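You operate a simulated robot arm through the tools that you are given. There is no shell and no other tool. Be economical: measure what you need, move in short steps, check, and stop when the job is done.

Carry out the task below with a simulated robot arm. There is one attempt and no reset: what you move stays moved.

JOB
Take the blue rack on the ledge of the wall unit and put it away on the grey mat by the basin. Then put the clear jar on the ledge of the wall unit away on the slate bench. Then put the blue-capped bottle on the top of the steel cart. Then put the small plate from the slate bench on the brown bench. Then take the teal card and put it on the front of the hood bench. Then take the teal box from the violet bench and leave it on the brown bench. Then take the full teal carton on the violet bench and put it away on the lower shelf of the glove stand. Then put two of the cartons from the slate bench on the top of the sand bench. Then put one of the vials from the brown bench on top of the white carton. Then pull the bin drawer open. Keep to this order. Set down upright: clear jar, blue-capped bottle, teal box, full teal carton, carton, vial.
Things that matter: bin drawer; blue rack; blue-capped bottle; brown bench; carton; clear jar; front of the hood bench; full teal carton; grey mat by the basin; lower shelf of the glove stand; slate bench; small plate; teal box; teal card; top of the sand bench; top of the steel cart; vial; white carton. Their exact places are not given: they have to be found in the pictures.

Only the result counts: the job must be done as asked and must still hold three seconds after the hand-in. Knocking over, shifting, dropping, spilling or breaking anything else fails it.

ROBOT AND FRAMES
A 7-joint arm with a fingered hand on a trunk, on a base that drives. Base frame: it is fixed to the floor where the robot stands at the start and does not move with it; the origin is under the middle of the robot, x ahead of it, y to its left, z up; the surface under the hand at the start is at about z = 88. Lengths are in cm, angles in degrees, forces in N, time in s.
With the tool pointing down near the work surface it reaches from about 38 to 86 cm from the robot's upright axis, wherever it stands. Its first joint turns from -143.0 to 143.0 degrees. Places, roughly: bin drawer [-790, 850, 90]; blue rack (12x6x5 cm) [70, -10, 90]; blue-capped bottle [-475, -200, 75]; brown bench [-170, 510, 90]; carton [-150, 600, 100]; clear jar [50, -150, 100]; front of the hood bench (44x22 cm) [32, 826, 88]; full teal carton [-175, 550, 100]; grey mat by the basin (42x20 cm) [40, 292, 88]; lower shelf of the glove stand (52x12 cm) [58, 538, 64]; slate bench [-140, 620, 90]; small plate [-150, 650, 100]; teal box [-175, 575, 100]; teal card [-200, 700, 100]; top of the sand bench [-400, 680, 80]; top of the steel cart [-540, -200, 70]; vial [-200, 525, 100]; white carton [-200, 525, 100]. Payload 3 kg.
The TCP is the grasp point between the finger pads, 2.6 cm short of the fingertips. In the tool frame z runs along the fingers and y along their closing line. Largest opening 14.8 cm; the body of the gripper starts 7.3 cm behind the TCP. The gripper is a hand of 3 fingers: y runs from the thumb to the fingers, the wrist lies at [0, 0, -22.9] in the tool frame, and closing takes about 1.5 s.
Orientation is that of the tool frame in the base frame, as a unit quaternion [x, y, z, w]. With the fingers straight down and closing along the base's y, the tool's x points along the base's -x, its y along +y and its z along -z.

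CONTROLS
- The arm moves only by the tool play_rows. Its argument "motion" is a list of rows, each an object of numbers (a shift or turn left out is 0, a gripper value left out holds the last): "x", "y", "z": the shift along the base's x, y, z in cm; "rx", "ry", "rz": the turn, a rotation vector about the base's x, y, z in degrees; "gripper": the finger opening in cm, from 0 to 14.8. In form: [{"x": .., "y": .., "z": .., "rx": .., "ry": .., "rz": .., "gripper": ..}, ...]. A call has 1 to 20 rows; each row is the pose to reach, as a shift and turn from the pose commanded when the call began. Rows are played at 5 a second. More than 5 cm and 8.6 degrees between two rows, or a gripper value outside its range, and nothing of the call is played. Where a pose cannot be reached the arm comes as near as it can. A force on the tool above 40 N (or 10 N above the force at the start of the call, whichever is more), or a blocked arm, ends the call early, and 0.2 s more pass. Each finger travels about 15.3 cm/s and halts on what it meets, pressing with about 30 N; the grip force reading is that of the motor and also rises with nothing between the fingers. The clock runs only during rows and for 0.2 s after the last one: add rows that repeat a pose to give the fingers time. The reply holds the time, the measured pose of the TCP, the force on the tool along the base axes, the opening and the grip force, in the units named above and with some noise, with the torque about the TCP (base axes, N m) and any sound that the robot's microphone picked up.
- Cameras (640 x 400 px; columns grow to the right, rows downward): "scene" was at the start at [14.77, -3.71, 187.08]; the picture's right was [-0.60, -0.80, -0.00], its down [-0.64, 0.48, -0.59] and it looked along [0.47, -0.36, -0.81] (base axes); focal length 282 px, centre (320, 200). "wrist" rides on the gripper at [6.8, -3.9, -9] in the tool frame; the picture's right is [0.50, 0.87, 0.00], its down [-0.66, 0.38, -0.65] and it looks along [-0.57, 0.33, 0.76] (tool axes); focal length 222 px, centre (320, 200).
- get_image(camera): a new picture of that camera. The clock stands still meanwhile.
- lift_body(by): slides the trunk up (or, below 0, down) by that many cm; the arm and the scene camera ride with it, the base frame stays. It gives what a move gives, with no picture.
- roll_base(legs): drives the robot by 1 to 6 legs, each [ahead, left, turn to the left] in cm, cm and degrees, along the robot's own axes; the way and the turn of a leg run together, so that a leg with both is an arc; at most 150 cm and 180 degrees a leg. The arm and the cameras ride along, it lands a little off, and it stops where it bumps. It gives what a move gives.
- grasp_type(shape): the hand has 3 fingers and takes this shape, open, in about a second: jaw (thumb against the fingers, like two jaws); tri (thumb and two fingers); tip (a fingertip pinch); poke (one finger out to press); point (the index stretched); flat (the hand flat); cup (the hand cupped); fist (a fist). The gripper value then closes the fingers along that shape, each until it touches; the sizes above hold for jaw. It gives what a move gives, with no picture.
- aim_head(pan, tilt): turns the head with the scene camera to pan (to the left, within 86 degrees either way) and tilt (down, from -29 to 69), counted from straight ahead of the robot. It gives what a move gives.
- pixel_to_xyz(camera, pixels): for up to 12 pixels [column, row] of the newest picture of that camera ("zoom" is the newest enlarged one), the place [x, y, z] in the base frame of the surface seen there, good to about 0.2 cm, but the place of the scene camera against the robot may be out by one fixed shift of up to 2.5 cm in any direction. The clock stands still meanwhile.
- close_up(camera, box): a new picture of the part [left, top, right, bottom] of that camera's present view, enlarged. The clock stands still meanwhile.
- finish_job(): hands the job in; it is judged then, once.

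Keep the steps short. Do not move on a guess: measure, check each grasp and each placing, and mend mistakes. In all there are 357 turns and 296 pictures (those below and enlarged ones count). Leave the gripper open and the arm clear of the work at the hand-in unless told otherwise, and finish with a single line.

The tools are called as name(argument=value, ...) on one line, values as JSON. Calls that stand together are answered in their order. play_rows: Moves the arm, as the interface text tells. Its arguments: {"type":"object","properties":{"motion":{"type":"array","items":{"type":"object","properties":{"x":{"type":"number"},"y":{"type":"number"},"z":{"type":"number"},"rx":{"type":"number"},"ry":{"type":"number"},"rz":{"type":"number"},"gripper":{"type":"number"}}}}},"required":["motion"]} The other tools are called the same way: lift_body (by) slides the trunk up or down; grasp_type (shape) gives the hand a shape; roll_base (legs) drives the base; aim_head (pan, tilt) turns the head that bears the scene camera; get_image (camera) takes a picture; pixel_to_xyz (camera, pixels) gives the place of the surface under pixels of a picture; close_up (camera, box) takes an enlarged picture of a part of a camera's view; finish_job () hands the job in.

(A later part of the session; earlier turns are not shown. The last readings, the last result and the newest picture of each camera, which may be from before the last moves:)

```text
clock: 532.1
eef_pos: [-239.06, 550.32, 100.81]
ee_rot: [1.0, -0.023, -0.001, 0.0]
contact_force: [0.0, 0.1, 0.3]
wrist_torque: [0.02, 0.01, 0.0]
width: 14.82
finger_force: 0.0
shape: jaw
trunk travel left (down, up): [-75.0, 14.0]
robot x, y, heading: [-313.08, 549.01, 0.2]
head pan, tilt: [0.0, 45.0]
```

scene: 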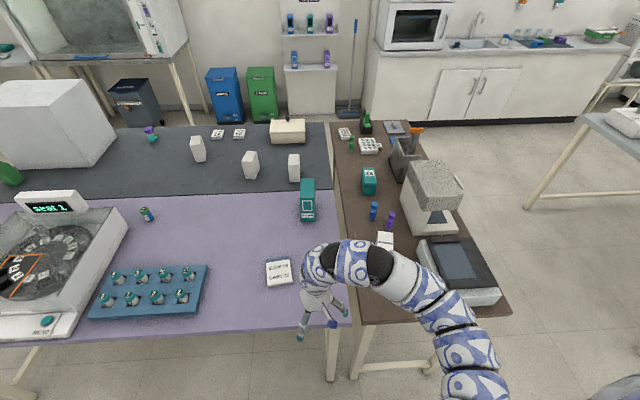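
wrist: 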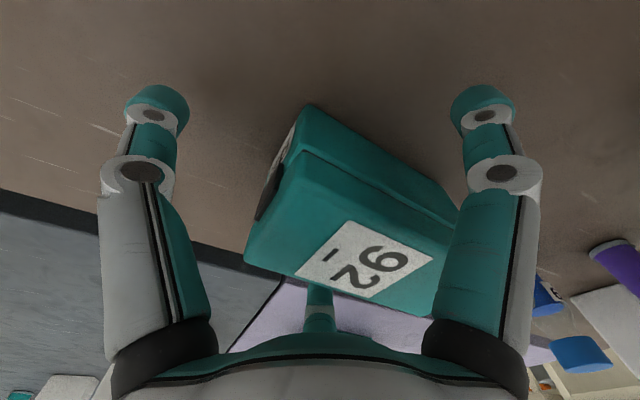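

Yaw works. Now pitch the tool up to horizontal (ry -90) about the TCP.

play_rows(motion=[{"ry": -8.5}, {"ry": -17}, {"ry": -25.5}, {"ry": -34}, {"ry": -42.5}, {"ry": -51}, {"ry": -59.5}, {"ry": -68}, {"ry": -76.5}, {"ry": -85}, {"ry": -90}, {"ry": -90}])

get_image(camera="scene")

get_image(camera="wrist")

```text
clock: 534.7
eef_pos: [-238.99, 550.24, 101.04]
ee_rot: [0.707, -0.017, 0.706, -0.017]
contact_force: [-0.5, -0.2, -0.7]
wrist_torque: [-0.01, -0.01, 0.01]
width: 14.8
finger_force: 0.0
shape: jaw
trunk travel left (down, up): [-75.0, 14.0]
robot x, y, heading: [-313.06, 549.18, 0.0]
head pan, tilt: [0.0, 45.0]
```

```text
156 pictures are left
```

scene: 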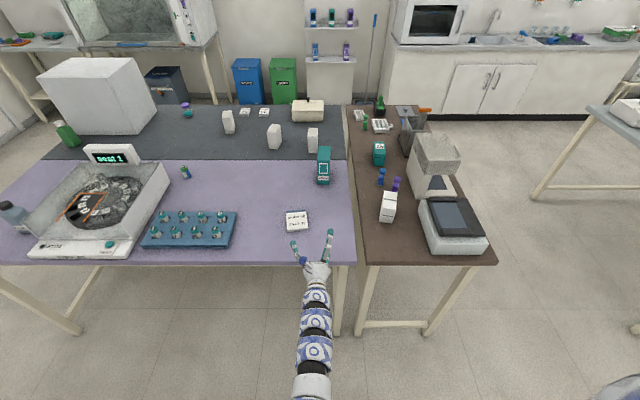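

```text
155 pictures are left
```

wrist: 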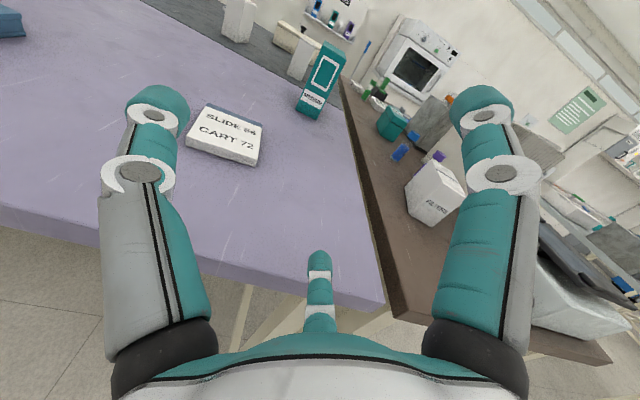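

The horizontal posture works with the camera on top. Measuring the carton and card in the wrist view.

pixel_to_xyz(camera="wrist", pixels=[[322, 43], [345, 52], [318, 118], [297, 107], [312, 80], [240, 165], [187, 140], [262, 130], [255, 165], [205, 105]])

close_up(camera="wrist", box=[270, 20, 370, 130])

```text
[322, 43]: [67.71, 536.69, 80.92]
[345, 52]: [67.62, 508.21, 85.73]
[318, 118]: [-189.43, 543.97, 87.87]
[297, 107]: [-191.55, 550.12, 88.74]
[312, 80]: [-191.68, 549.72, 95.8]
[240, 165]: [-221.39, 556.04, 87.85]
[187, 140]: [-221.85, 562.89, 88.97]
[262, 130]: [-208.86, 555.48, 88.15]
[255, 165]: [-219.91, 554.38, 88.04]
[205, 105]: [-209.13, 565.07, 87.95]
```

```text
3.64 times, centred on (320, 75) of wrist
```

zoom: 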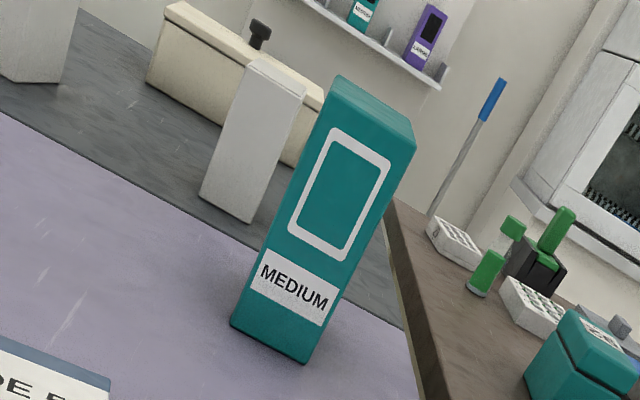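

pixel_to_xyz(camera="zoom", pixels=[[335, 82], [410, 148], [303, 355], [236, 325], [360, 120], [340, 190], [385, 250], [270, 220]])

```text
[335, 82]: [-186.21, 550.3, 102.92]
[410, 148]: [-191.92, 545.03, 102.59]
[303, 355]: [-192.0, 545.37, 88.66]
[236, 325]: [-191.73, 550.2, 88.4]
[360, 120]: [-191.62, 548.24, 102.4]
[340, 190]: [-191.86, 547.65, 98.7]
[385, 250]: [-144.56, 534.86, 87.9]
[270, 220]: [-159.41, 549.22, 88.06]
```

Carton: west face x -191.8, y 545.2–550.3, z 88–103. Align TCP to y 546.75, z 97.5 and de-roll, then drive ahead 38.

play_rows(motion=[{"y": -1.7, "z": -1.5, "rx": -1.3}, {"y": -3.4, "z": -3.2, "rx": -2.6}, {"y": -3.4, "z": -3.2, "rx": -2.6}])

roll_base(legs=[[36, 0, 0]])

get_image(camera="wrist")

get_image(camera="scene")

```text
clock: 535.5
eef_pos: [-239.12, 546.96, 97.78]
ee_rot: [0.708, 0.0, 0.706, 0.0]
contact_force: [-0.3, 0.5, 0.6]
wrist_torque: [-0.01, 0.01, 0.05]
width: 14.8
finger_force: 0.0
shape: jaw
trunk travel left (down, up): [-75.0, 14.0]
robot x, y, heading: [-312.83, 549.08, 0.1]
head pan, tilt: [0.0, 45.0]
```

```text
clock: 537.8
eef_pos: [-203.99, 546.7, 97.84]
ee_rot: [0.709, -0.002, 0.705, 0.002]
contact_force: [-0.1, -0.9, 0.2]
wrist_torque: [0.01, 0.01, -0.01]
width: 14.77
finger_force: 0.0
shape: jaw
trunk travel left (down, up): [-75.0, 14.0]
robot x, y, heading: [-277.58, 549.23, -0.1]
head pan, tilt: [0.0, 45.0]
```

```text
153 pictures are left
```

wrist: 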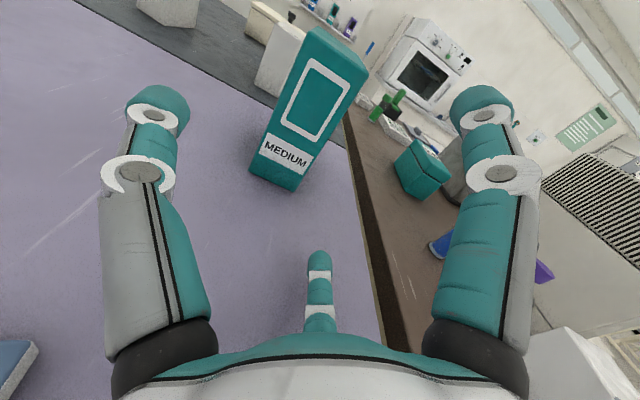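

```text
152 pictures are left
```

scene: 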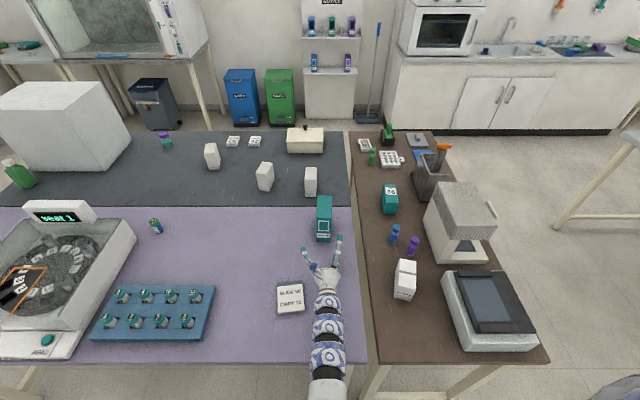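

Aligned. Advance 17.4 toward the carton slowly.

play_rows(motion=[{"x": 3}, {"x": 6}, {"x": 9}, {"x": 12}, {"x": 14}, {"x": 16}, {"x": 17.4}, {"x": 17.4}])

get_image(camera="wrist")

```text
clock: 539.6
eef_pos: [-186.71, 546.58, 97.98]
ee_rot: [0.708, -0.001, 0.706, 0.002]
contact_force: [-0.5, -1.2, -0.2]
wrist_torque: [0.0, 0.02, 0.01]
width: 14.82
finger_force: 0.2
shape: jaw
trunk travel left (down, up): [-75.0, 14.0]
robot x, y, heading: [-277.75, 549.16, -0.3]
head pan, tilt: [0.0, 45.0]
```

```text
151 pictures are left
```

wrist: 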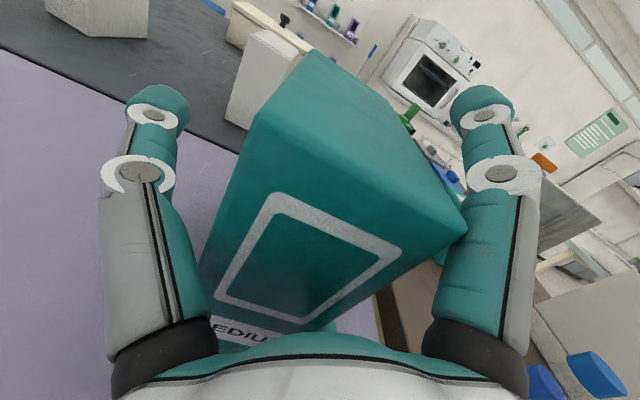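

Carton between thumb and fingers. Close.

play_rows(motion=[{"gripper": 12}, {"gripper": 10}, {"gripper": 8}, {"gripper": 6}, {"gripper": 4}, {"gripper": 3}, {"gripper": 3}, {"gripper": 3}, {"gripper": 3}])

get_image(camera="wrist")

close_up(camera="scene", box=[260, 160, 420, 280])

```text
clock: 541.6
eef_pos: [-186.72, 546.61, 97.98]
ee_rot: [0.709, -0.001, 0.705, 0.002]
contact_force: [1.9, -0.3, 1.2]
wrist_torque: [0.01, -0.03, 0.01]
width: 6.04
finger_force: 30.3
shape: jaw
trunk travel left (down, up): [-75.0, 14.0]
robot x, y, heading: [-277.78, 549.46, -0.1]
head pan, tilt: [0.0, 45.0]
```

```text
150 pictures are left
```

wrist: 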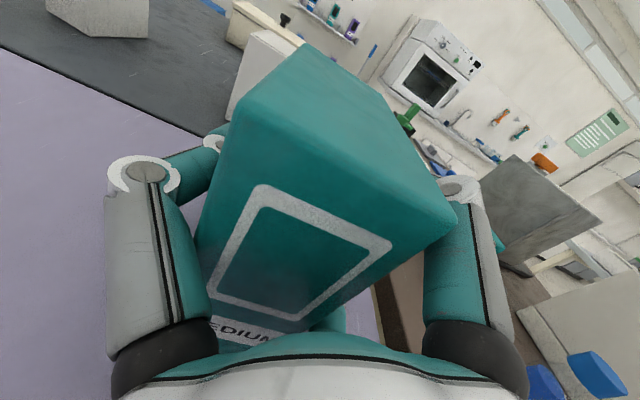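

```text
3.33 times, centred on (340, 220) of scene
```

zoom: 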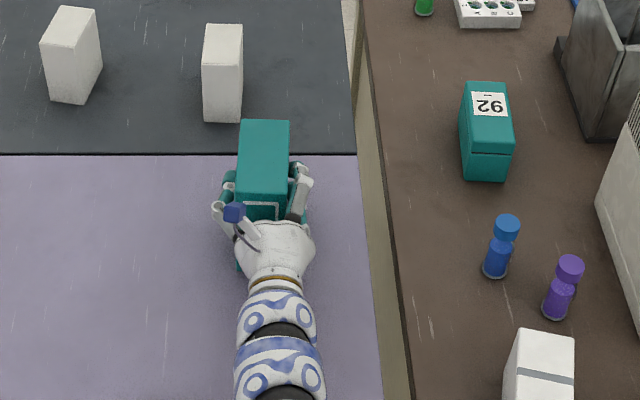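

Well gripped. Lift slowly, check for tilt.

play_rows(motion=[{"z": 0.5}, {"z": 1.5}, {"z": 3}, {"z": 5}, {"z": 7}, {"z": 8}, {"z": 8}])

get_image(camera="wrist")

close_up(camera="scene", box=[260, 140, 420, 260])

```text
clock: 543.2
eef_pos: [-186.7, 546.66, 105.64]
ee_rot: [0.708, -0.001, 0.706, 0.001]
contact_force: [0.4, 0.2, -3.6]
wrist_torque: [-0.07, 0.04, -0.03]
width: 6.01
finger_force: 30.3
shape: jaw
trunk travel left (down, up): [-75.0, 14.0]
robot x, y, heading: [-277.37, 549.2, 0.1]
head pan, tilt: [0.0, 45.0]
```

```text
148 pictures are left
```

wrist: 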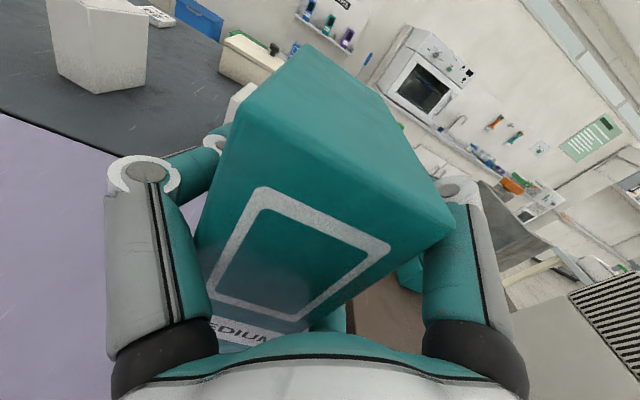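

```text
3.33 times, centred on (340, 200) of scene
```

zoom: 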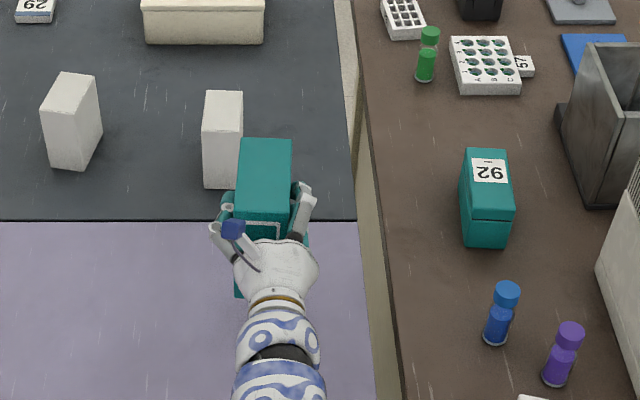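

Held upright. Now go to the glove stand on the east wall. Back off, then drive round the north end.

pixel_to_xyz(camera="scene", pixels=[[313, 62], [348, 62], [330, 70], [330, 30], [305, 72], [357, 72], [303, 38], [358, 38], [330, 110], [330, 55], [265, 90], [372, 100]])

close_up(camera="scene", box=[270, 0, 400, 110])

```text
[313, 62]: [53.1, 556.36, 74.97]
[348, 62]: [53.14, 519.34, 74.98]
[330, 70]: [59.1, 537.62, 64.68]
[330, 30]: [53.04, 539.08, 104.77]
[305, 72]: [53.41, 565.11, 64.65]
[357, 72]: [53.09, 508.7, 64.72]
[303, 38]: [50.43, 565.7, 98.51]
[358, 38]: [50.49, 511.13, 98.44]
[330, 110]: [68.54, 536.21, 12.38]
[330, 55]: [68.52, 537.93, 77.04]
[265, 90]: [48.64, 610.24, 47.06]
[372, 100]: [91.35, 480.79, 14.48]
```

```text
3.64 times, centred on (335, 55) of scene
```

zoom: 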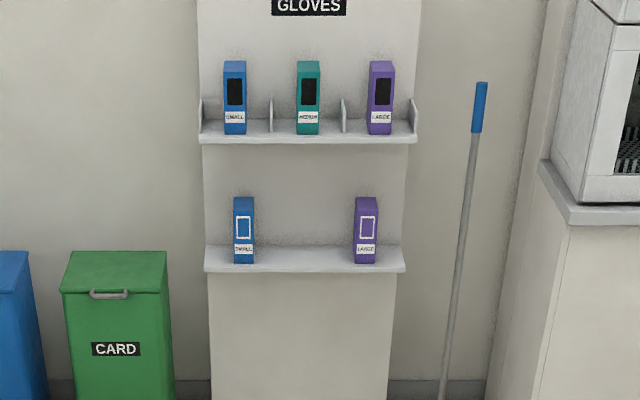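

The lower shelf (z≈63.5) holds "small" and "large" boxes at y 556 and 519; ours goes between, same orientation. Raise the trunk 14, retract 15, then go round the south side facing east throughout.

lift_body(by=12)

play_rows(motion=[{"x": -3}, {"x": -6}, {"x": -9}, {"x": -12}, {"x": -15}, {"x": -15}])

roll_base(legs=[[-26, 0, 0], [0, -134, 0], [130, 0, 0]])

get_image(camera="wrist")

```text
clock: 544.7
eef_pos: [-186.74, 546.6, 117.69]
ee_rot: [0.709, -0.001, 0.706, 0.002]
contact_force: [-0.2, -0.6, -3.5]
wrist_torque: [0.0, 0.02, -0.01]
width: 6.0
finger_force: 29.8
shape: jaw
trunk travel left (down, up): [-87.0, 2.0]
robot x, y, heading: [-277.78, 549.27, 0.1]
head pan, tilt: [0.0, 45.0]
```

```text
clock: 546.1
eef_pos: [-201.54, 546.62, 117.91]
ee_rot: [0.708, -0.002, 0.706, 0.002]
contact_force: [-0.4, -1.0, -3.8]
wrist_torque: [-0.04, 0.02, -0.02]
width: 6.0
finger_force: 30.2
shape: jaw
trunk travel left (down, up): [-87.0, 2.0]
robot x, y, heading: [-277.66, 549.35, 0.1]
head pan, tilt: [0.0, 45.0]
```

```text
clock: 560.4
eef_pos: [-96.74, 416.27, 117.7]
ee_rot: [0.708, 0.009, 0.706, -0.008]
contact_force: [-0.1, 0.7, -3.5]
wrist_torque: [-0.05, 0.03, 0.03]
width: 5.94
finger_force: 30.3
shape: jaw
trunk travel left (down, up): [-87.0, 2.0]
robot x, y, heading: [-173.05, 416.93, 1.4]
head pan, tilt: [0.0, 45.0]
```

```text
145 pictures are left
```

wrist: 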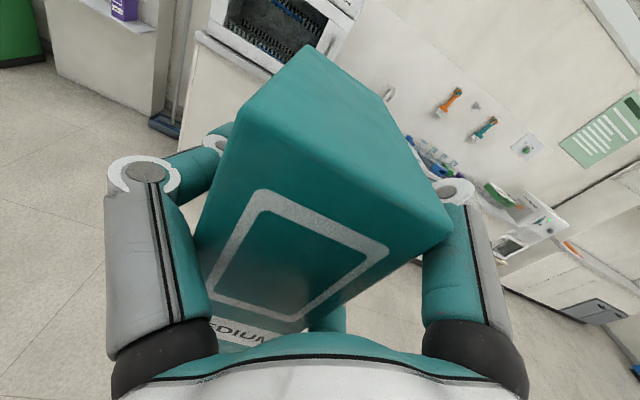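

Still firm. Ahead 103, then left 121.

roll_base(legs=[[103, 0, -1.4], [0, 119, 0]])

aim_head(pan=0, tilt=40)

get_image(camera="scene")

```text
clock: 571.5
eef_pos: [1.92, 542.7, 117.76]
ee_rot: [0.708, 0.02, 0.706, -0.019]
contact_force: [0.3, 0.5, -3.0]
wrist_torque: [-0.04, 0.03, -0.03]
width: 5.96
finger_force: 29.6
shape: jaw
trunk travel left (down, up): [-87.0, 2.0]
robot x, y, heading: [-73.79, 541.14, 3.3]
head pan, tilt: [0.0, 45.0]
```

```text
clock: 572.2
eef_pos: [1.83, 542.64, 117.88]
ee_rot: [0.708, 0.019, 0.705, -0.019]
contact_force: [0.3, -0.7, -2.9]
wrist_torque: [-0.06, 0.02, -0.01]
width: 5.96
finger_force: 29.9
shape: jaw
trunk travel left (down, up): [-87.0, 2.0]
robot x, y, heading: [-74.58, 540.76, 3.2]
head pan, tilt: [0.0, 40.0]
```

```text
144 pictures are left
```

scene: 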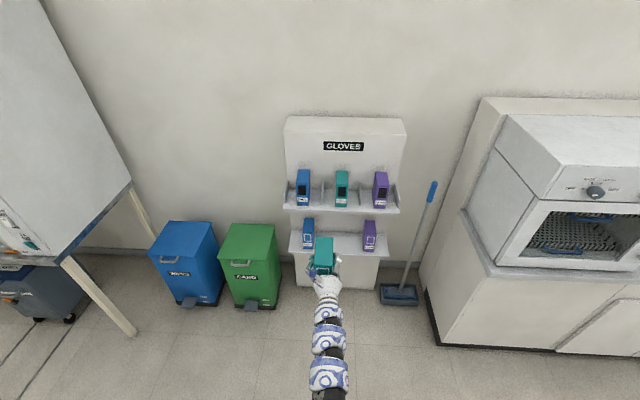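

Straighten -3.2°, then lower the trunk 42 cm (in free space).

roll_base(legs=[[0, 0, -3.2]])

lift_body(by=-41)

get_image(camera="scene")

get_image(camera="wrist")

```text
clock: 573.0
eef_pos: [1.76, 538.46, 117.73]
ee_rot: [0.708, -0.001, 0.706, 0.001]
contact_force: [-0.9, -0.7, -3.5]
wrist_torque: [-0.03, 0.01, 0.0]
width: 5.99
finger_force: 29.8
shape: jaw
trunk travel left (down, up): [-87.0, 2.0]
robot x, y, heading: [-73.8, 541.03, 0.1]
head pan, tilt: [0.0, 40.0]
```

```text
refused: -41 is not a number from -40 to 40
```

```text
143 pictures are left
```

scene: 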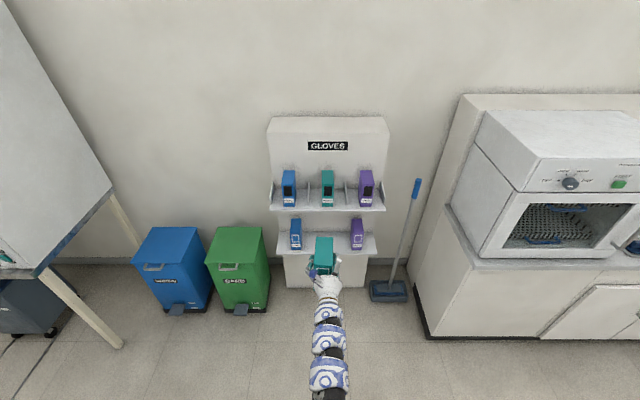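

```text
142 pictures are left
```

wrist: 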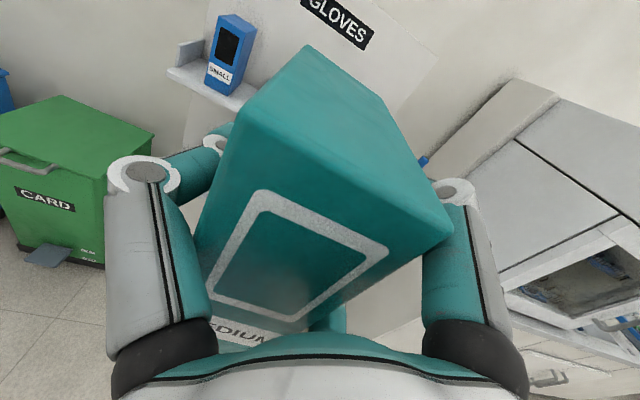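

The limit is 40 per call; lower 40 and look again.

lift_body(by=-40)

aim_head(pan=0, tilt=25)

get_image(camera="scene")

get_image(camera="wrist")

```text
clock: 576.8
eef_pos: [2.04, 538.46, 77.92]
ee_rot: [0.708, -0.001, 0.706, 0.001]
contact_force: [-0.1, 0.8, -3.4]
wrist_torque: [-0.06, 0.04, -0.02]
width: 5.96
finger_force: 29.8
shape: jaw
trunk travel left (down, up): [-47.0, 42.0]
robot x, y, heading: [-74.06, 541.07, 0.0]
head pan, tilt: [0.0, 40.0]
```

```text
clock: 577.6
eef_pos: [1.75, 538.45, 77.82]
ee_rot: [0.708, 0.001, 0.706, 0.0]
contact_force: [0.2, 0.3, -3.1]
wrist_torque: [-0.05, 0.0, -0.02]
width: 5.95
finger_force: 29.9
shape: jaw
trunk travel left (down, up): [-47.0, 42.0]
robot x, y, heading: [-73.9, 541.02, 0.1]
head pan, tilt: [0.0, 25.0]
```

```text
141 pictures are left
```

scene: 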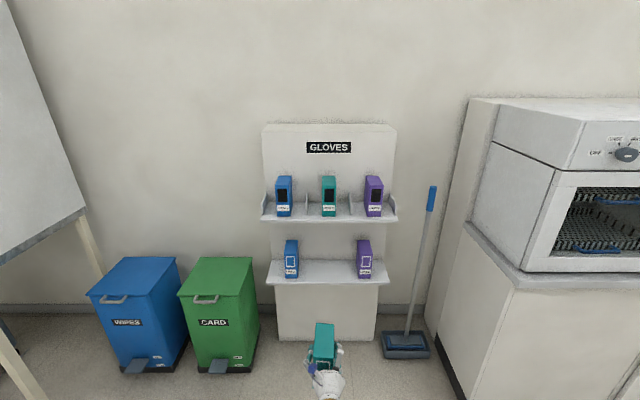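

```text
140 pictures are left
```

wrist: 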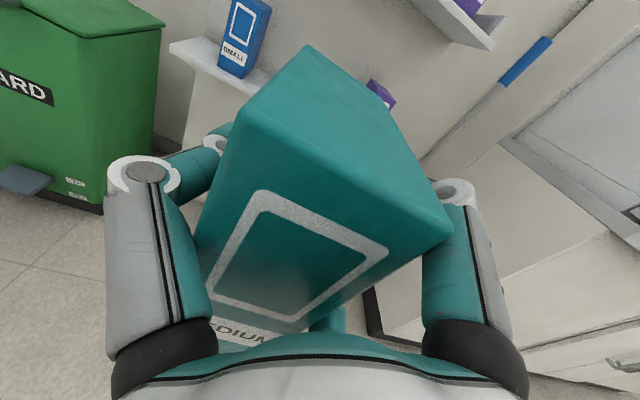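

pixel_to_xyz(camera="scene", pixels=[[292, 262], [364, 262], [328, 265], [328, 280], [285, 245], [299, 245], [357, 245], [371, 245], [325, 222], [325, 300]])

pixel_to_xyz(camera="wrist", pixels=[[235, 40], [222, 65], [245, 74], [200, 55], [255, 85], [378, 90], [385, 100], [180, 50], [235, 5]])

```text
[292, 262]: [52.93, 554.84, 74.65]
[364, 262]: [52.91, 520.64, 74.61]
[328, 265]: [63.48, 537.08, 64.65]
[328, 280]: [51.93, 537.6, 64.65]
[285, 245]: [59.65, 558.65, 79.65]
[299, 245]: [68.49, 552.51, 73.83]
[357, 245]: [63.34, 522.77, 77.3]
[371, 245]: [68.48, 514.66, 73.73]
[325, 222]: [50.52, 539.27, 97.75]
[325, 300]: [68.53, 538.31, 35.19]
```

```text
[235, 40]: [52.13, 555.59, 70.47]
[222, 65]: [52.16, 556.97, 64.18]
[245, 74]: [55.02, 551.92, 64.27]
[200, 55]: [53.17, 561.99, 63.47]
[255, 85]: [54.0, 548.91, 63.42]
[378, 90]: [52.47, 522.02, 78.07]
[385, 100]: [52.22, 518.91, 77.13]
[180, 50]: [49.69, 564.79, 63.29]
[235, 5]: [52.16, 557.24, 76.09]
```

Shelf top z 63.45, boxes' front at x 52.15, free gap y 522–552. Target TCP (57.4, 536, 75→73.5). Adjust y/z, drive 38.

play_rows(motion=[{"y": -1.2, "z": -1.3}, {"y": -2.4, "z": -2.5}, {"y": -2.4, "z": -2.5}])

roll_base(legs=[[38, 0, 0]])

get_image(camera="scene")

get_image(camera="wrist")

```text
clock: 578.4
eef_pos: [1.89, 535.9, 75.31]
ee_rot: [0.708, 0.0, 0.706, 0.001]
contact_force: [-0.5, 0.5, -3.4]
wrist_torque: [-0.07, 0.03, 0.05]
width: 5.96
finger_force: 29.9
shape: jaw
trunk travel left (down, up): [-47.0, 42.0]
robot x, y, heading: [-74.05, 540.91, -0.1]
head pan, tilt: [0.0, 25.0]
```

```text
clock: 580.8
eef_pos: [39.78, 535.47, 75.21]
ee_rot: [0.709, -0.001, 0.706, 0.002]
contact_force: [0.0, -0.4, -2.7]
wrist_torque: [-0.06, 0.06, -0.02]
width: 5.95
finger_force: 30.0
shape: jaw
trunk travel left (down, up): [-47.0, 42.0]
robot x, y, heading: [-35.81, 541.11, -0.0]
head pan, tilt: [0.0, 25.0]
```

```text
139 pictures are left
```

scene: 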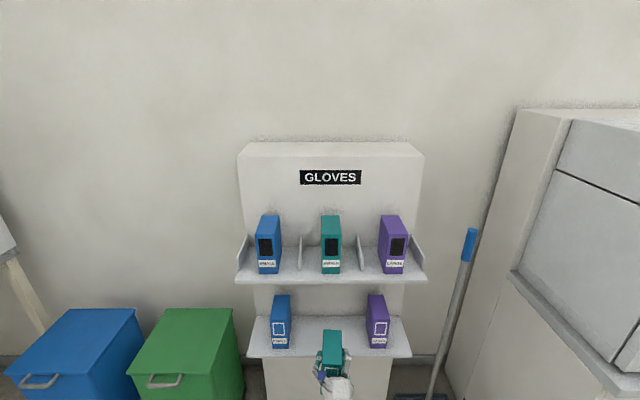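

```text
138 pictures are left
```

wrist: 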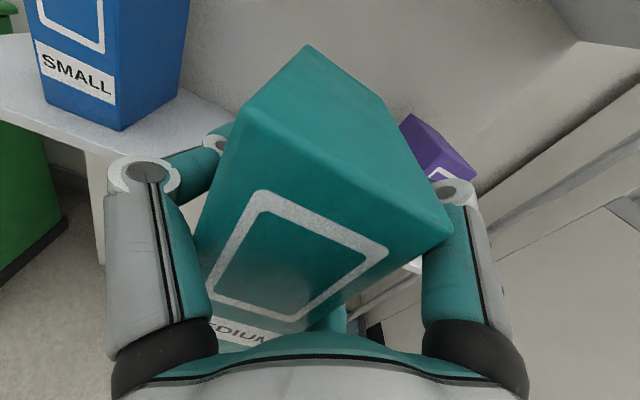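

Advance 17.6 into the gap, slowly, 1.7 cm above the shelf.

play_rows(motion=[{"x": 3, "y": 0.5}, {"x": 6, "y": 0.5}, {"x": 9, "y": 0.5}, {"x": 12, "y": 0.5}, {"x": 14, "y": 0.5}, {"x": 16, "y": 0.5}, {"x": 17.6, "y": 0.5}, {"x": 17.6, "y": 0.5}])

get_image(camera="scene")

get_image(camera="wrist")

```text
clock: 582.6
eef_pos: [57.36, 535.89, 75.17]
ee_rot: [0.708, -0.002, 0.706, 0.003]
contact_force: [0.9, 0.4, -3.0]
wrist_torque: [-0.08, 0.05, -0.02]
width: 5.9
finger_force: 30.0
shape: jaw
trunk travel left (down, up): [-47.0, 42.0]
robot x, y, heading: [-36.01, 541.05, -0.2]
head pan, tilt: [0.0, 25.0]
```

```text
137 pictures are left
```

scene: 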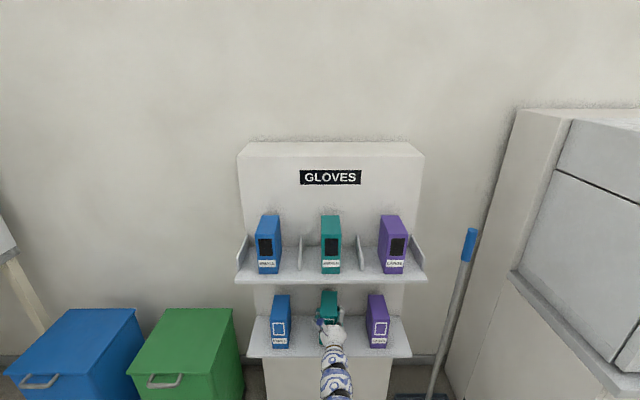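

```text
136 pictures are left
```

wrist: 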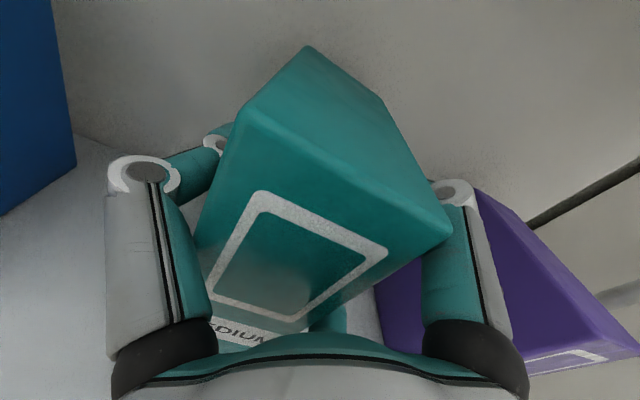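

In position. Lower slowly to contact.

play_rows(motion=[{"z": -0.5}, {"z": -1}, {"z": -1.3}, {"z": -1.5}, {"z": -1.65}, {"z": -1.65}])

```text
clock: 584.0
eef_pos: [57.4, 536.13, 73.67]
ee_rot: [0.708, -0.002, 0.706, 0.002]
contact_force: [2.0, 1.7, 4.7]
wrist_torque: [0.02, 0.06, 0.0]
width: 5.9
finger_force: 30.0
shape: jaw
trunk travel left (down, up): [-47.0, 42.0]
robot x, y, heading: [-36.18, 541.14, -0.0]
head pan, tilt: [0.0, 25.0]
```

Contact felt. Open, and look before withdrawing.

play_rows(motion=[{"gripper": 6.3}, {"gripper": 7}, {"gripper": 8}, {"gripper": 10}, {"gripper": 12}, {"gripper": 13.5}, {"gripper": 13.5}])

get_image(camera="wrist")

```text
clock: 585.6
eef_pos: [57.39, 535.95, 73.51]
ee_rot: [0.708, -0.002, 0.706, 0.002]
contact_force: [-0.2, -0.1, -0.6]
wrist_torque: [-0.02, 0.02, -0.03]
width: 13.47
finger_force: 0.1
shape: jaw
trunk travel left (down, up): [-47.0, 42.0]
robot x, y, heading: [-36.22, 540.78, -0.2]
head pan, tilt: [0.0, 25.0]
```

```text
135 pictures are left
```

wrist: 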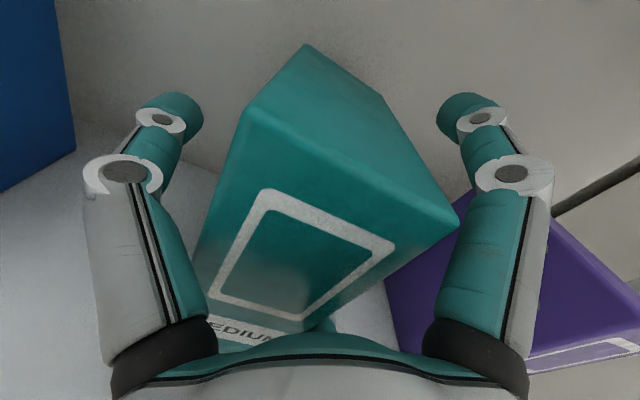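

Carton stands upright. Shift 1 cm away from it on the finger side and withdraw straight back.

play_rows(motion=[{"y": -0.5}, {"y": -1}, {"x": -2, "y": -1}, {"x": -5, "y": -1}, {"x": -9, "y": -1}, {"x": -13, "y": -1}, {"x": -17, "y": -1}, {"x": -17, "y": -1}])

get_image(camera="scene")

get_image(camera="wrist")

```text
clock: 587.4
eef_pos: [40.28, 534.96, 74.03]
ee_rot: [0.708, -0.001, 0.706, 0.002]
contact_force: [-0.5, 0.0, 0.3]
wrist_torque: [0.01, 0.0, -0.01]
width: 13.48
finger_force: 0.0
shape: jaw
trunk travel left (down, up): [-47.0, 42.0]
robot x, y, heading: [-36.09, 540.49, -0.3]
head pan, tilt: [0.0, 25.0]
```

```text
134 pictures are left
```

scene: 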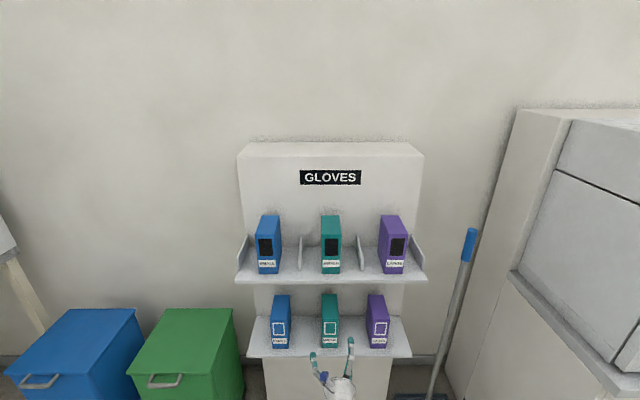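

```text
133 pictures are left
```

wrist: 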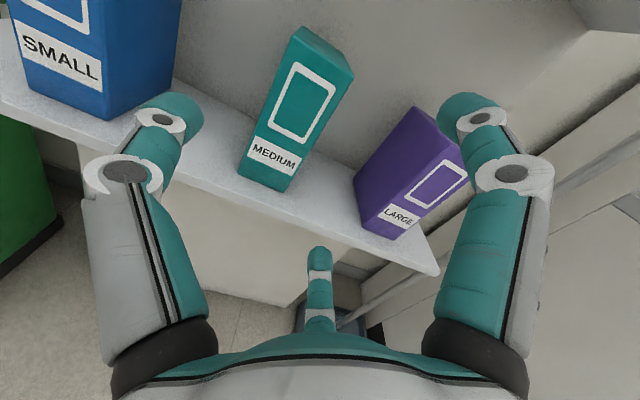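

The medium carton stands between its neighbours. Next: two white cartons. Back off, raise the trunk, and return the tool to pointing down.

roll_base(legs=[[-25, 0, 0]])

lift_body(by=33)

play_rows(motion=[{"ry": 8.5}, {"ry": 17}, {"ry": 25.5}, {"ry": 34}, {"ry": 42.5}, {"ry": 51}, {"ry": 59.5}, {"ry": 68}, {"ry": 76.5}, {"ry": 85}, {"ry": 90}, {"ry": 90, "gripper": 14.8}])

```text
clock: 589.2
eef_pos: [14.72, 534.58, 73.93]
ee_rot: [0.708, -0.003, 0.706, 0.004]
contact_force: [0.2, -0.1, 0.8]
wrist_torque: [-0.02, -0.01, 0.02]
width: 13.51
finger_force: 0.0
shape: jaw
trunk travel left (down, up): [-47.0, 42.0]
robot x, y, heading: [-61.91, 541.24, -0.6]
head pan, tilt: [0.0, 25.0]
```

```text
clock: 592.5
eef_pos: [14.69, 534.7, 107.02]
ee_rot: [0.709, -0.005, 0.706, 0.005]
contact_force: [0.4, 0.0, -0.6]
wrist_torque: [0.02, 0.01, 0.02]
width: 13.46
finger_force: 0.0
shape: jaw
trunk travel left (down, up): [-80.0, 9.0]
robot x, y, heading: [-61.37, 541.18, -0.5]
head pan, tilt: [0.0, 25.0]
```

```text
clock: 595.1
eef_pos: [14.77, 534.8, 107.11]
ee_rot: [1.0, 0.0, -0.002, 0.005]
contact_force: [-0.3, -1.2, 0.0]
wrist_torque: [0.03, 0.0, 0.01]
width: 14.79
finger_force: 0.0
shape: jaw
trunk travel left (down, up): [-80.0, 9.0]
robot x, y, heading: [-61.55, 541.02, -0.3]
head pan, tilt: [0.0, 25.0]
```

play_rows(motion=[{"x": -4.5}, {"x": -9}, {"x": -13.5}, {"x": -18}, {"x": -22}, {"x": -22}])

roll_base(legs=[[25, 0, 0], [0, 0, 179.5], [0, -60, 0]])

aim_head(pan=0, tilt=48)

get_image(camera="scene")

```text
clock: 596.5
eef_pos: [-7.32, 534.26, 106.81]
ee_rot: [1.0, 0.0, -0.002, 0.005]
contact_force: [0.6, 0.0, -0.2]
wrist_torque: [-0.02, 0.03, 0.0]
width: 14.79
finger_force: 0.1
shape: jaw
trunk travel left (down, up): [-80.0, 9.0]
robot x, y, heading: [-61.47, 540.46, -0.3]
head pan, tilt: [0.0, 25.0]
```

```text
clock: 608.9
eef_pos: [-93.34, 604.57, 106.98]
ee_rot: [-0.03, 1.0, 0.005, 0.002]
contact_force: [0.5, 0.2, 0.2]
wrist_torque: [0.03, 0.01, -0.01]
width: 14.78
finger_force: 0.2
shape: jaw
trunk travel left (down, up): [-80.0, 9.0]
robot x, y, heading: [-39.04, 601.17, -176.6]
head pan, tilt: [0.0, 25.0]
```

```text
clock: 609.7
eef_pos: [-93.43, 604.58, 106.95]
ee_rot: [-0.031, 1.0, 0.005, 0.001]
contact_force: [-0.1, -0.7, 0.2]
wrist_torque: [-0.01, -0.02, -0.04]
width: 14.79
finger_force: 0.0
shape: jaw
trunk travel left (down, up): [-80.0, 9.0]
robot x, y, heading: [-38.61, 601.2, -176.9]
head pan, tilt: [0.0, 48.0]
```

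```text
132 pictures are left
```

scene: 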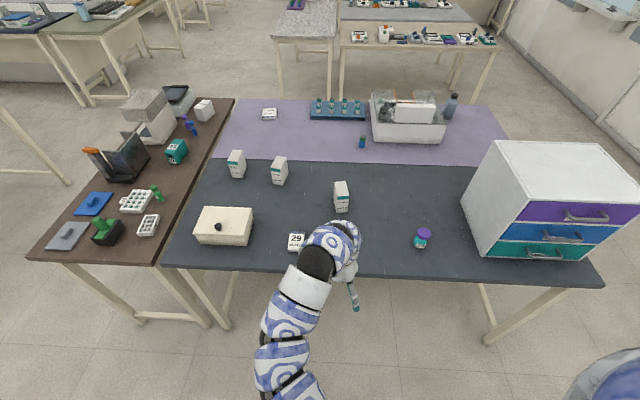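

Measure cartons and the candidate "sand bench" surfaces in the distance.

pixel_to_xyz(camera="scene", pixels=[[341, 185], [341, 207], [280, 162], [280, 183], [237, 155], [237, 177], [306, 20], [380, 13], [415, 45], [352, 50], [495, 48], [330, 40]])

close_up(camera="scene", box=[260, 0, 520, 110])

close_up(camera="scene", box=[210, 135, 390, 250])

```text
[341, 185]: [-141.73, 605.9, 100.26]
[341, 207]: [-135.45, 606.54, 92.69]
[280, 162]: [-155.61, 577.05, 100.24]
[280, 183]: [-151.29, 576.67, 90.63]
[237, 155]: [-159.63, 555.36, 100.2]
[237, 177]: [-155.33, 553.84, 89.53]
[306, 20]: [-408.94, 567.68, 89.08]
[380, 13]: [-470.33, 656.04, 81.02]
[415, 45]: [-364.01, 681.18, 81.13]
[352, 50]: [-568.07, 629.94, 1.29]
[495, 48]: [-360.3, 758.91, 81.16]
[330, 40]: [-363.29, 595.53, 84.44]
```

```text
2.46 times, centred on (390, 55) of scene
```

zoom: 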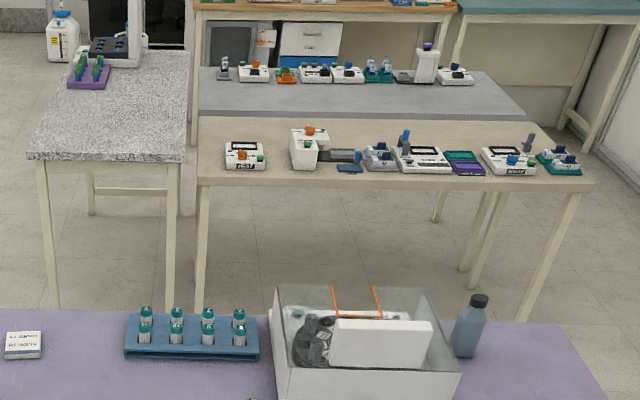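

```text
3.48 times, centred on (300, 192) of scene
```

zoom: 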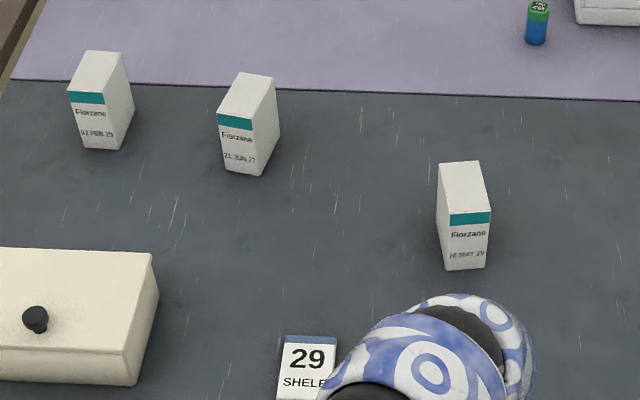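

Sand bench is the tan one: east edge x≈-361, y 600–760, top ~80. First carton: the nearest ("16 MAY 29") at (-139,606). Straighten and drive ahead 30.

roll_base(legs=[[30, 0, -3.1]])

get_image(camera="wrist")

```text
clock: 611.8
eef_pos: [-122.54, 606.96, 106.95]
ee_rot: [-0.001, 1.0, 0.005, 0.001]
contact_force: [-0.6, -0.1, 0.7]
wrist_torque: [0.0, -0.04, -0.03]
width: 14.78
finger_force: 0.2
shape: jaw
trunk travel left (down, up): [-80.0, 9.0]
robot x, y, heading: [-68.14, 600.56, 179.6]
head pan, tilt: [0.0, 48.0]
```

```text
129 pictures are left
```

wrist: 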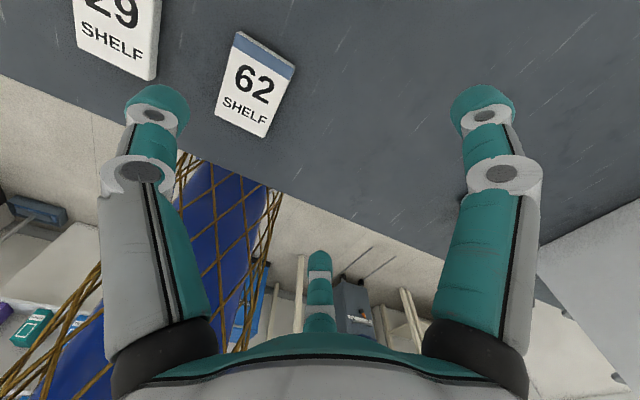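

The camera looks back at me now; turn the tool +90° (thumb on the carton's near face) and look.

play_rows(motion=[{"rz": 8.5}, {"rz": 17}, {"rz": 25.5}, {"rz": 34}, {"rz": 42.5}, {"rz": 51}, {"rz": 59.5}, {"rz": 68}, {"rz": 76.5}, {"rz": 85}, {"rz": 90}, {"rz": 90}])

get_image(camera="wrist")

```text
clock: 614.4
eef_pos: [-122.51, 606.97, 106.95]
ee_rot: [0.709, -0.705, -0.005, 0.003]
contact_force: [-0.3, 0.2, 0.5]
wrist_torque: [0.02, 0.01, 0.01]
width: 14.8
finger_force: 0.0
shape: jaw
trunk travel left (down, up): [-80.0, 9.0]
robot x, y, heading: [-67.8, 600.32, 179.7]
head pan, tilt: [0.0, 48.0]
```

```text
128 pictures are left
```

wrist: 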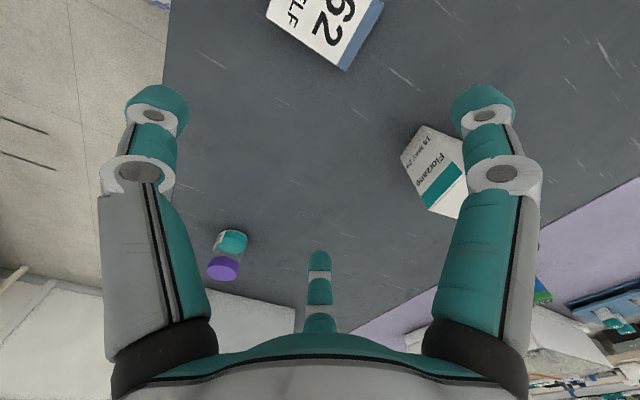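

pixel_to_xyz(camera="wrist", pixels=[[403, 160], [421, 127], [462, 150], [428, 208], [458, 216], [466, 178], [430, 160]])

close_up(camera="scene", box=[260, 150, 420, 270])

```text
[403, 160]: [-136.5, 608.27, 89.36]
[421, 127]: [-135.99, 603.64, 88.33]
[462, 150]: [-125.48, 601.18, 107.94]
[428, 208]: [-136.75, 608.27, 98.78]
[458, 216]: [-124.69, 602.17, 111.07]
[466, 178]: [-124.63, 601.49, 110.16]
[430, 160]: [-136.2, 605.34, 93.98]
```

```text
3.33 times, centred on (340, 210) of scene
```

zoom: 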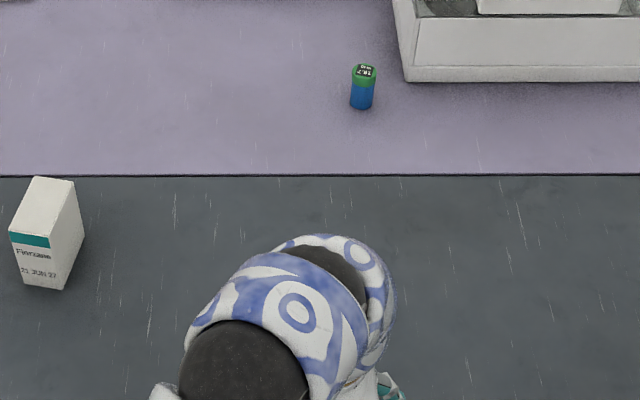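

East face at x≈-136.4, y 603.5–608.3, top 98.8. Move over to (-140, 605.9) and look.

play_rows(motion=[{"x": -4.4, "y": -0.3}, {"x": -8.8, "y": -0.6}, {"x": -13.2, "y": -0.9}, {"x": -17.5, "y": -1.1}, {"x": -17.5, "y": -1.1}])

get_image(camera="wrist")

```text
clock: 615.5
eef_pos: [-140.06, 605.93, 107.15]
ee_rot: [0.709, -0.705, -0.004, 0.002]
contact_force: [-1.1, -0.7, 0.6]
wrist_torque: [0.01, 0.02, -0.01]
width: 14.78
finger_force: 0.1
shape: jaw
trunk travel left (down, up): [-80.0, 9.0]
robot x, y, heading: [-68.32, 600.55, 179.8]
head pan, tilt: [0.0, 48.0]
```

```text
126 pictures are left
```

wrist: 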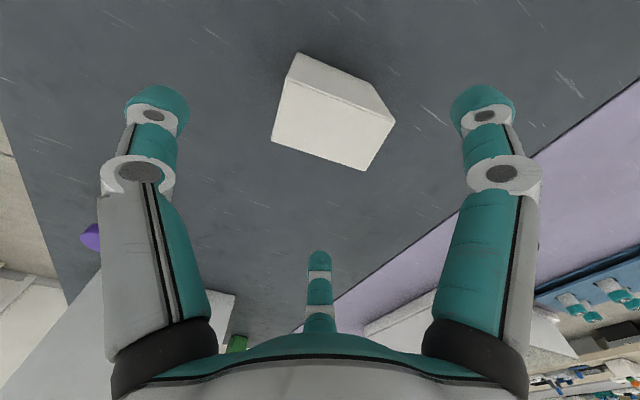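

pixel_to_xyz(camera="wrist", pixels=[[292, 82], [375, 112], [363, 168], [274, 138], [330, 120], [297, 55], [392, 120]])

```text
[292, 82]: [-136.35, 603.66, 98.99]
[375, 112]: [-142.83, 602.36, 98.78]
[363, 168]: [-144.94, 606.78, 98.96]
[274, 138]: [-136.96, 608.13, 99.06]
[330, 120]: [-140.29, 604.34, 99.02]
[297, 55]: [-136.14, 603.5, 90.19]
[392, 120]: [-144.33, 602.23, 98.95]
```

Carton is 8×4.6, turned ~9.6°. Align (rz +9), descend to 94.5, close.

play_rows(motion=[{"x": -0.2, "y": -0.6, "rz": 8}, {"x": -0.2, "y": -0.6, "z": -3, "rz": 9}, {"x": -0.2, "y": -0.6, "z": -6, "rz": 9}, {"x": -0.2, "y": -0.6, "z": -9, "rz": 9}, {"x": -0.2, "y": -0.6, "z": -11.5, "rz": 9}, {"x": -0.2, "y": -0.6, "z": -12.6, "rz": 9}, {"x": -0.2, "y": -0.6, "z": -12.6, "rz": 9}])

get_image(camera="wrist")

```text
clock: 617.1
eef_pos: [-140.38, 605.11, 94.44]
ee_rot: [0.761, -0.648, -0.004, 0.003]
contact_force: [-0.2, 0.1, 0.0]
wrist_torque: [-0.04, 0.0, 0.03]
width: 14.82
finger_force: 0.0
shape: jaw
trunk travel left (down, up): [-80.0, 9.0]
robot x, y, heading: [-67.88, 600.55, 179.3]
head pan, tilt: [0.0, 48.0]
```

```text
125 pictures are left
```

wrist: 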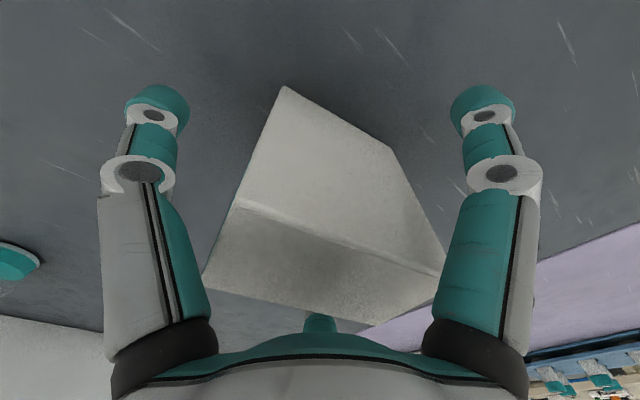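

play_rows(motion=[{"gripper": 12}, {"gripper": 10}, {"gripper": 8}, {"gripper": 6}, {"gripper": 4}, {"gripper": 3}, {"gripper": 3}, {"gripper": 3}, {"gripper": 3}])

play_rows(motion=[{"z": 0.5}, {"z": 2}, {"z": 4}, {"z": 7}, {"z": 10}, {"z": 12.5}, {"z": 12.5}])

get_image(camera="wrist")

```text
clock: 619.1
eef_pos: [-140.33, 605.34, 94.29]
ee_rot: [0.761, -0.649, -0.005, 0.002]
contact_force: [0.4, 1.1, -0.5]
wrist_torque: [0.02, -0.04, 0.05]
width: 5.15
finger_force: 29.9
shape: jaw
trunk travel left (down, up): [-80.0, 9.0]
robot x, y, heading: [-68.07, 600.42, 179.5]
head pan, tilt: [0.0, 48.0]
```

```text
clock: 620.8
eef_pos: [-140.19, 605.2, 106.58]
ee_rot: [0.762, -0.647, -0.005, 0.004]
contact_force: [-0.2, -0.2, -2.2]
wrist_torque: [-0.03, -0.06, 0.01]
width: 5.11
finger_force: 30.3
shape: jaw
trunk travel left (down, up): [-80.0, 9.0]
robot x, y, heading: [-67.95, 600.57, 179.6]
head pan, tilt: [0.0, 48.0]
```

```text
124 pictures are left
```

wrist: 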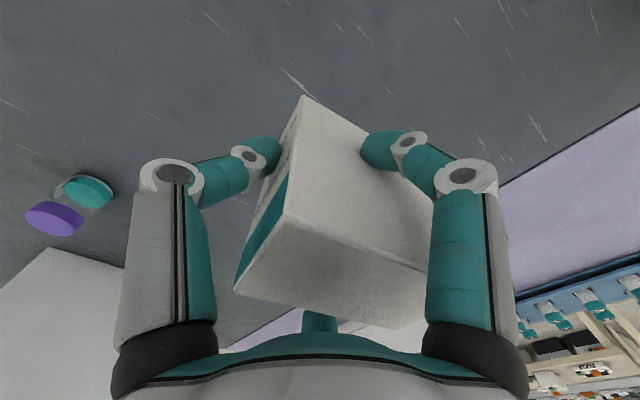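

Held. Retract 18, back off 32, go north around to the west aisle.

play_rows(motion=[{"x": 4.5}, {"x": 9}, {"x": 13.5}, {"x": 18}, {"x": 18}])

roll_base(legs=[[-33, 0, 0.4], [0, -95, 0], [0, -93, 0]])

```text
clock: 622.0
eef_pos: [-122.55, 605.4, 106.81]
ee_rot: [0.761, -0.648, -0.004, 0.002]
contact_force: [1.0, -0.3, -1.5]
wrist_torque: [0.01, -0.04, 0.01]
width: 5.09
finger_force: 30.2
shape: jaw
trunk travel left (down, up): [-80.0, 9.0]
robot x, y, heading: [-68.03, 600.4, 179.7]
head pan, tilt: [0.0, 48.0]
```

```text
clock: 633.3
eef_pos: [-88.15, 796.32, 106.8]
ee_rot: [0.759, -0.651, -0.004, 0.003]
contact_force: [0.2, -0.3, -1.2]
wrist_torque: [0.04, -0.03, 0.04]
width: 5.06
finger_force: 30.3
shape: jaw
trunk travel left (down, up): [-80.0, 9.0]
robot x, y, heading: [-33.58, 790.83, 179.1]
head pan, tilt: [0.0, 48.0]
```

roll_base(legs=[[123, 0, 0.9], [120, 0, 0]])

aim_head(pan=30, tilt=42)

get_image(camera="scene")

```text
clock: 645.2
eef_pos: [-330.91, 806.09, 106.8]
ee_rot: [0.746, -0.666, -0.005, 0.002]
contact_force: [0.3, 0.1, -1.3]
wrist_torque: [-0.01, 0.03, -0.02]
width: 5.06
finger_force: 29.5
shape: jaw
trunk travel left (down, up): [-80.0, 9.0]
robot x, y, heading: [-276.33, 798.29, 177.2]
head pan, tilt: [0.0, 48.0]
```

```text
clock: 646.1
eef_pos: [-330.83, 806.08, 106.79]
ee_rot: [0.746, -0.665, -0.005, 0.002]
contact_force: [0.4, -0.4, -1.8]
wrist_torque: [-0.02, -0.04, -0.01]
width: 5.06
finger_force: 30.2
shape: jaw
trunk travel left (down, up): [-80.0, 9.0]
robot x, y, heading: [-276.78, 798.8, 176.9]
head pan, tilt: [30.0, 42.0]
```

```text
123 pictures are left
```

scene: 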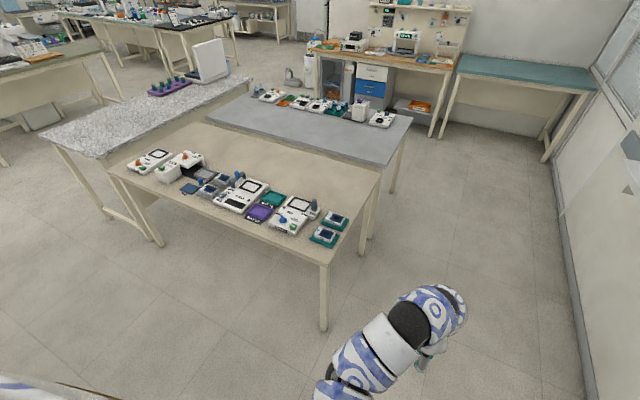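

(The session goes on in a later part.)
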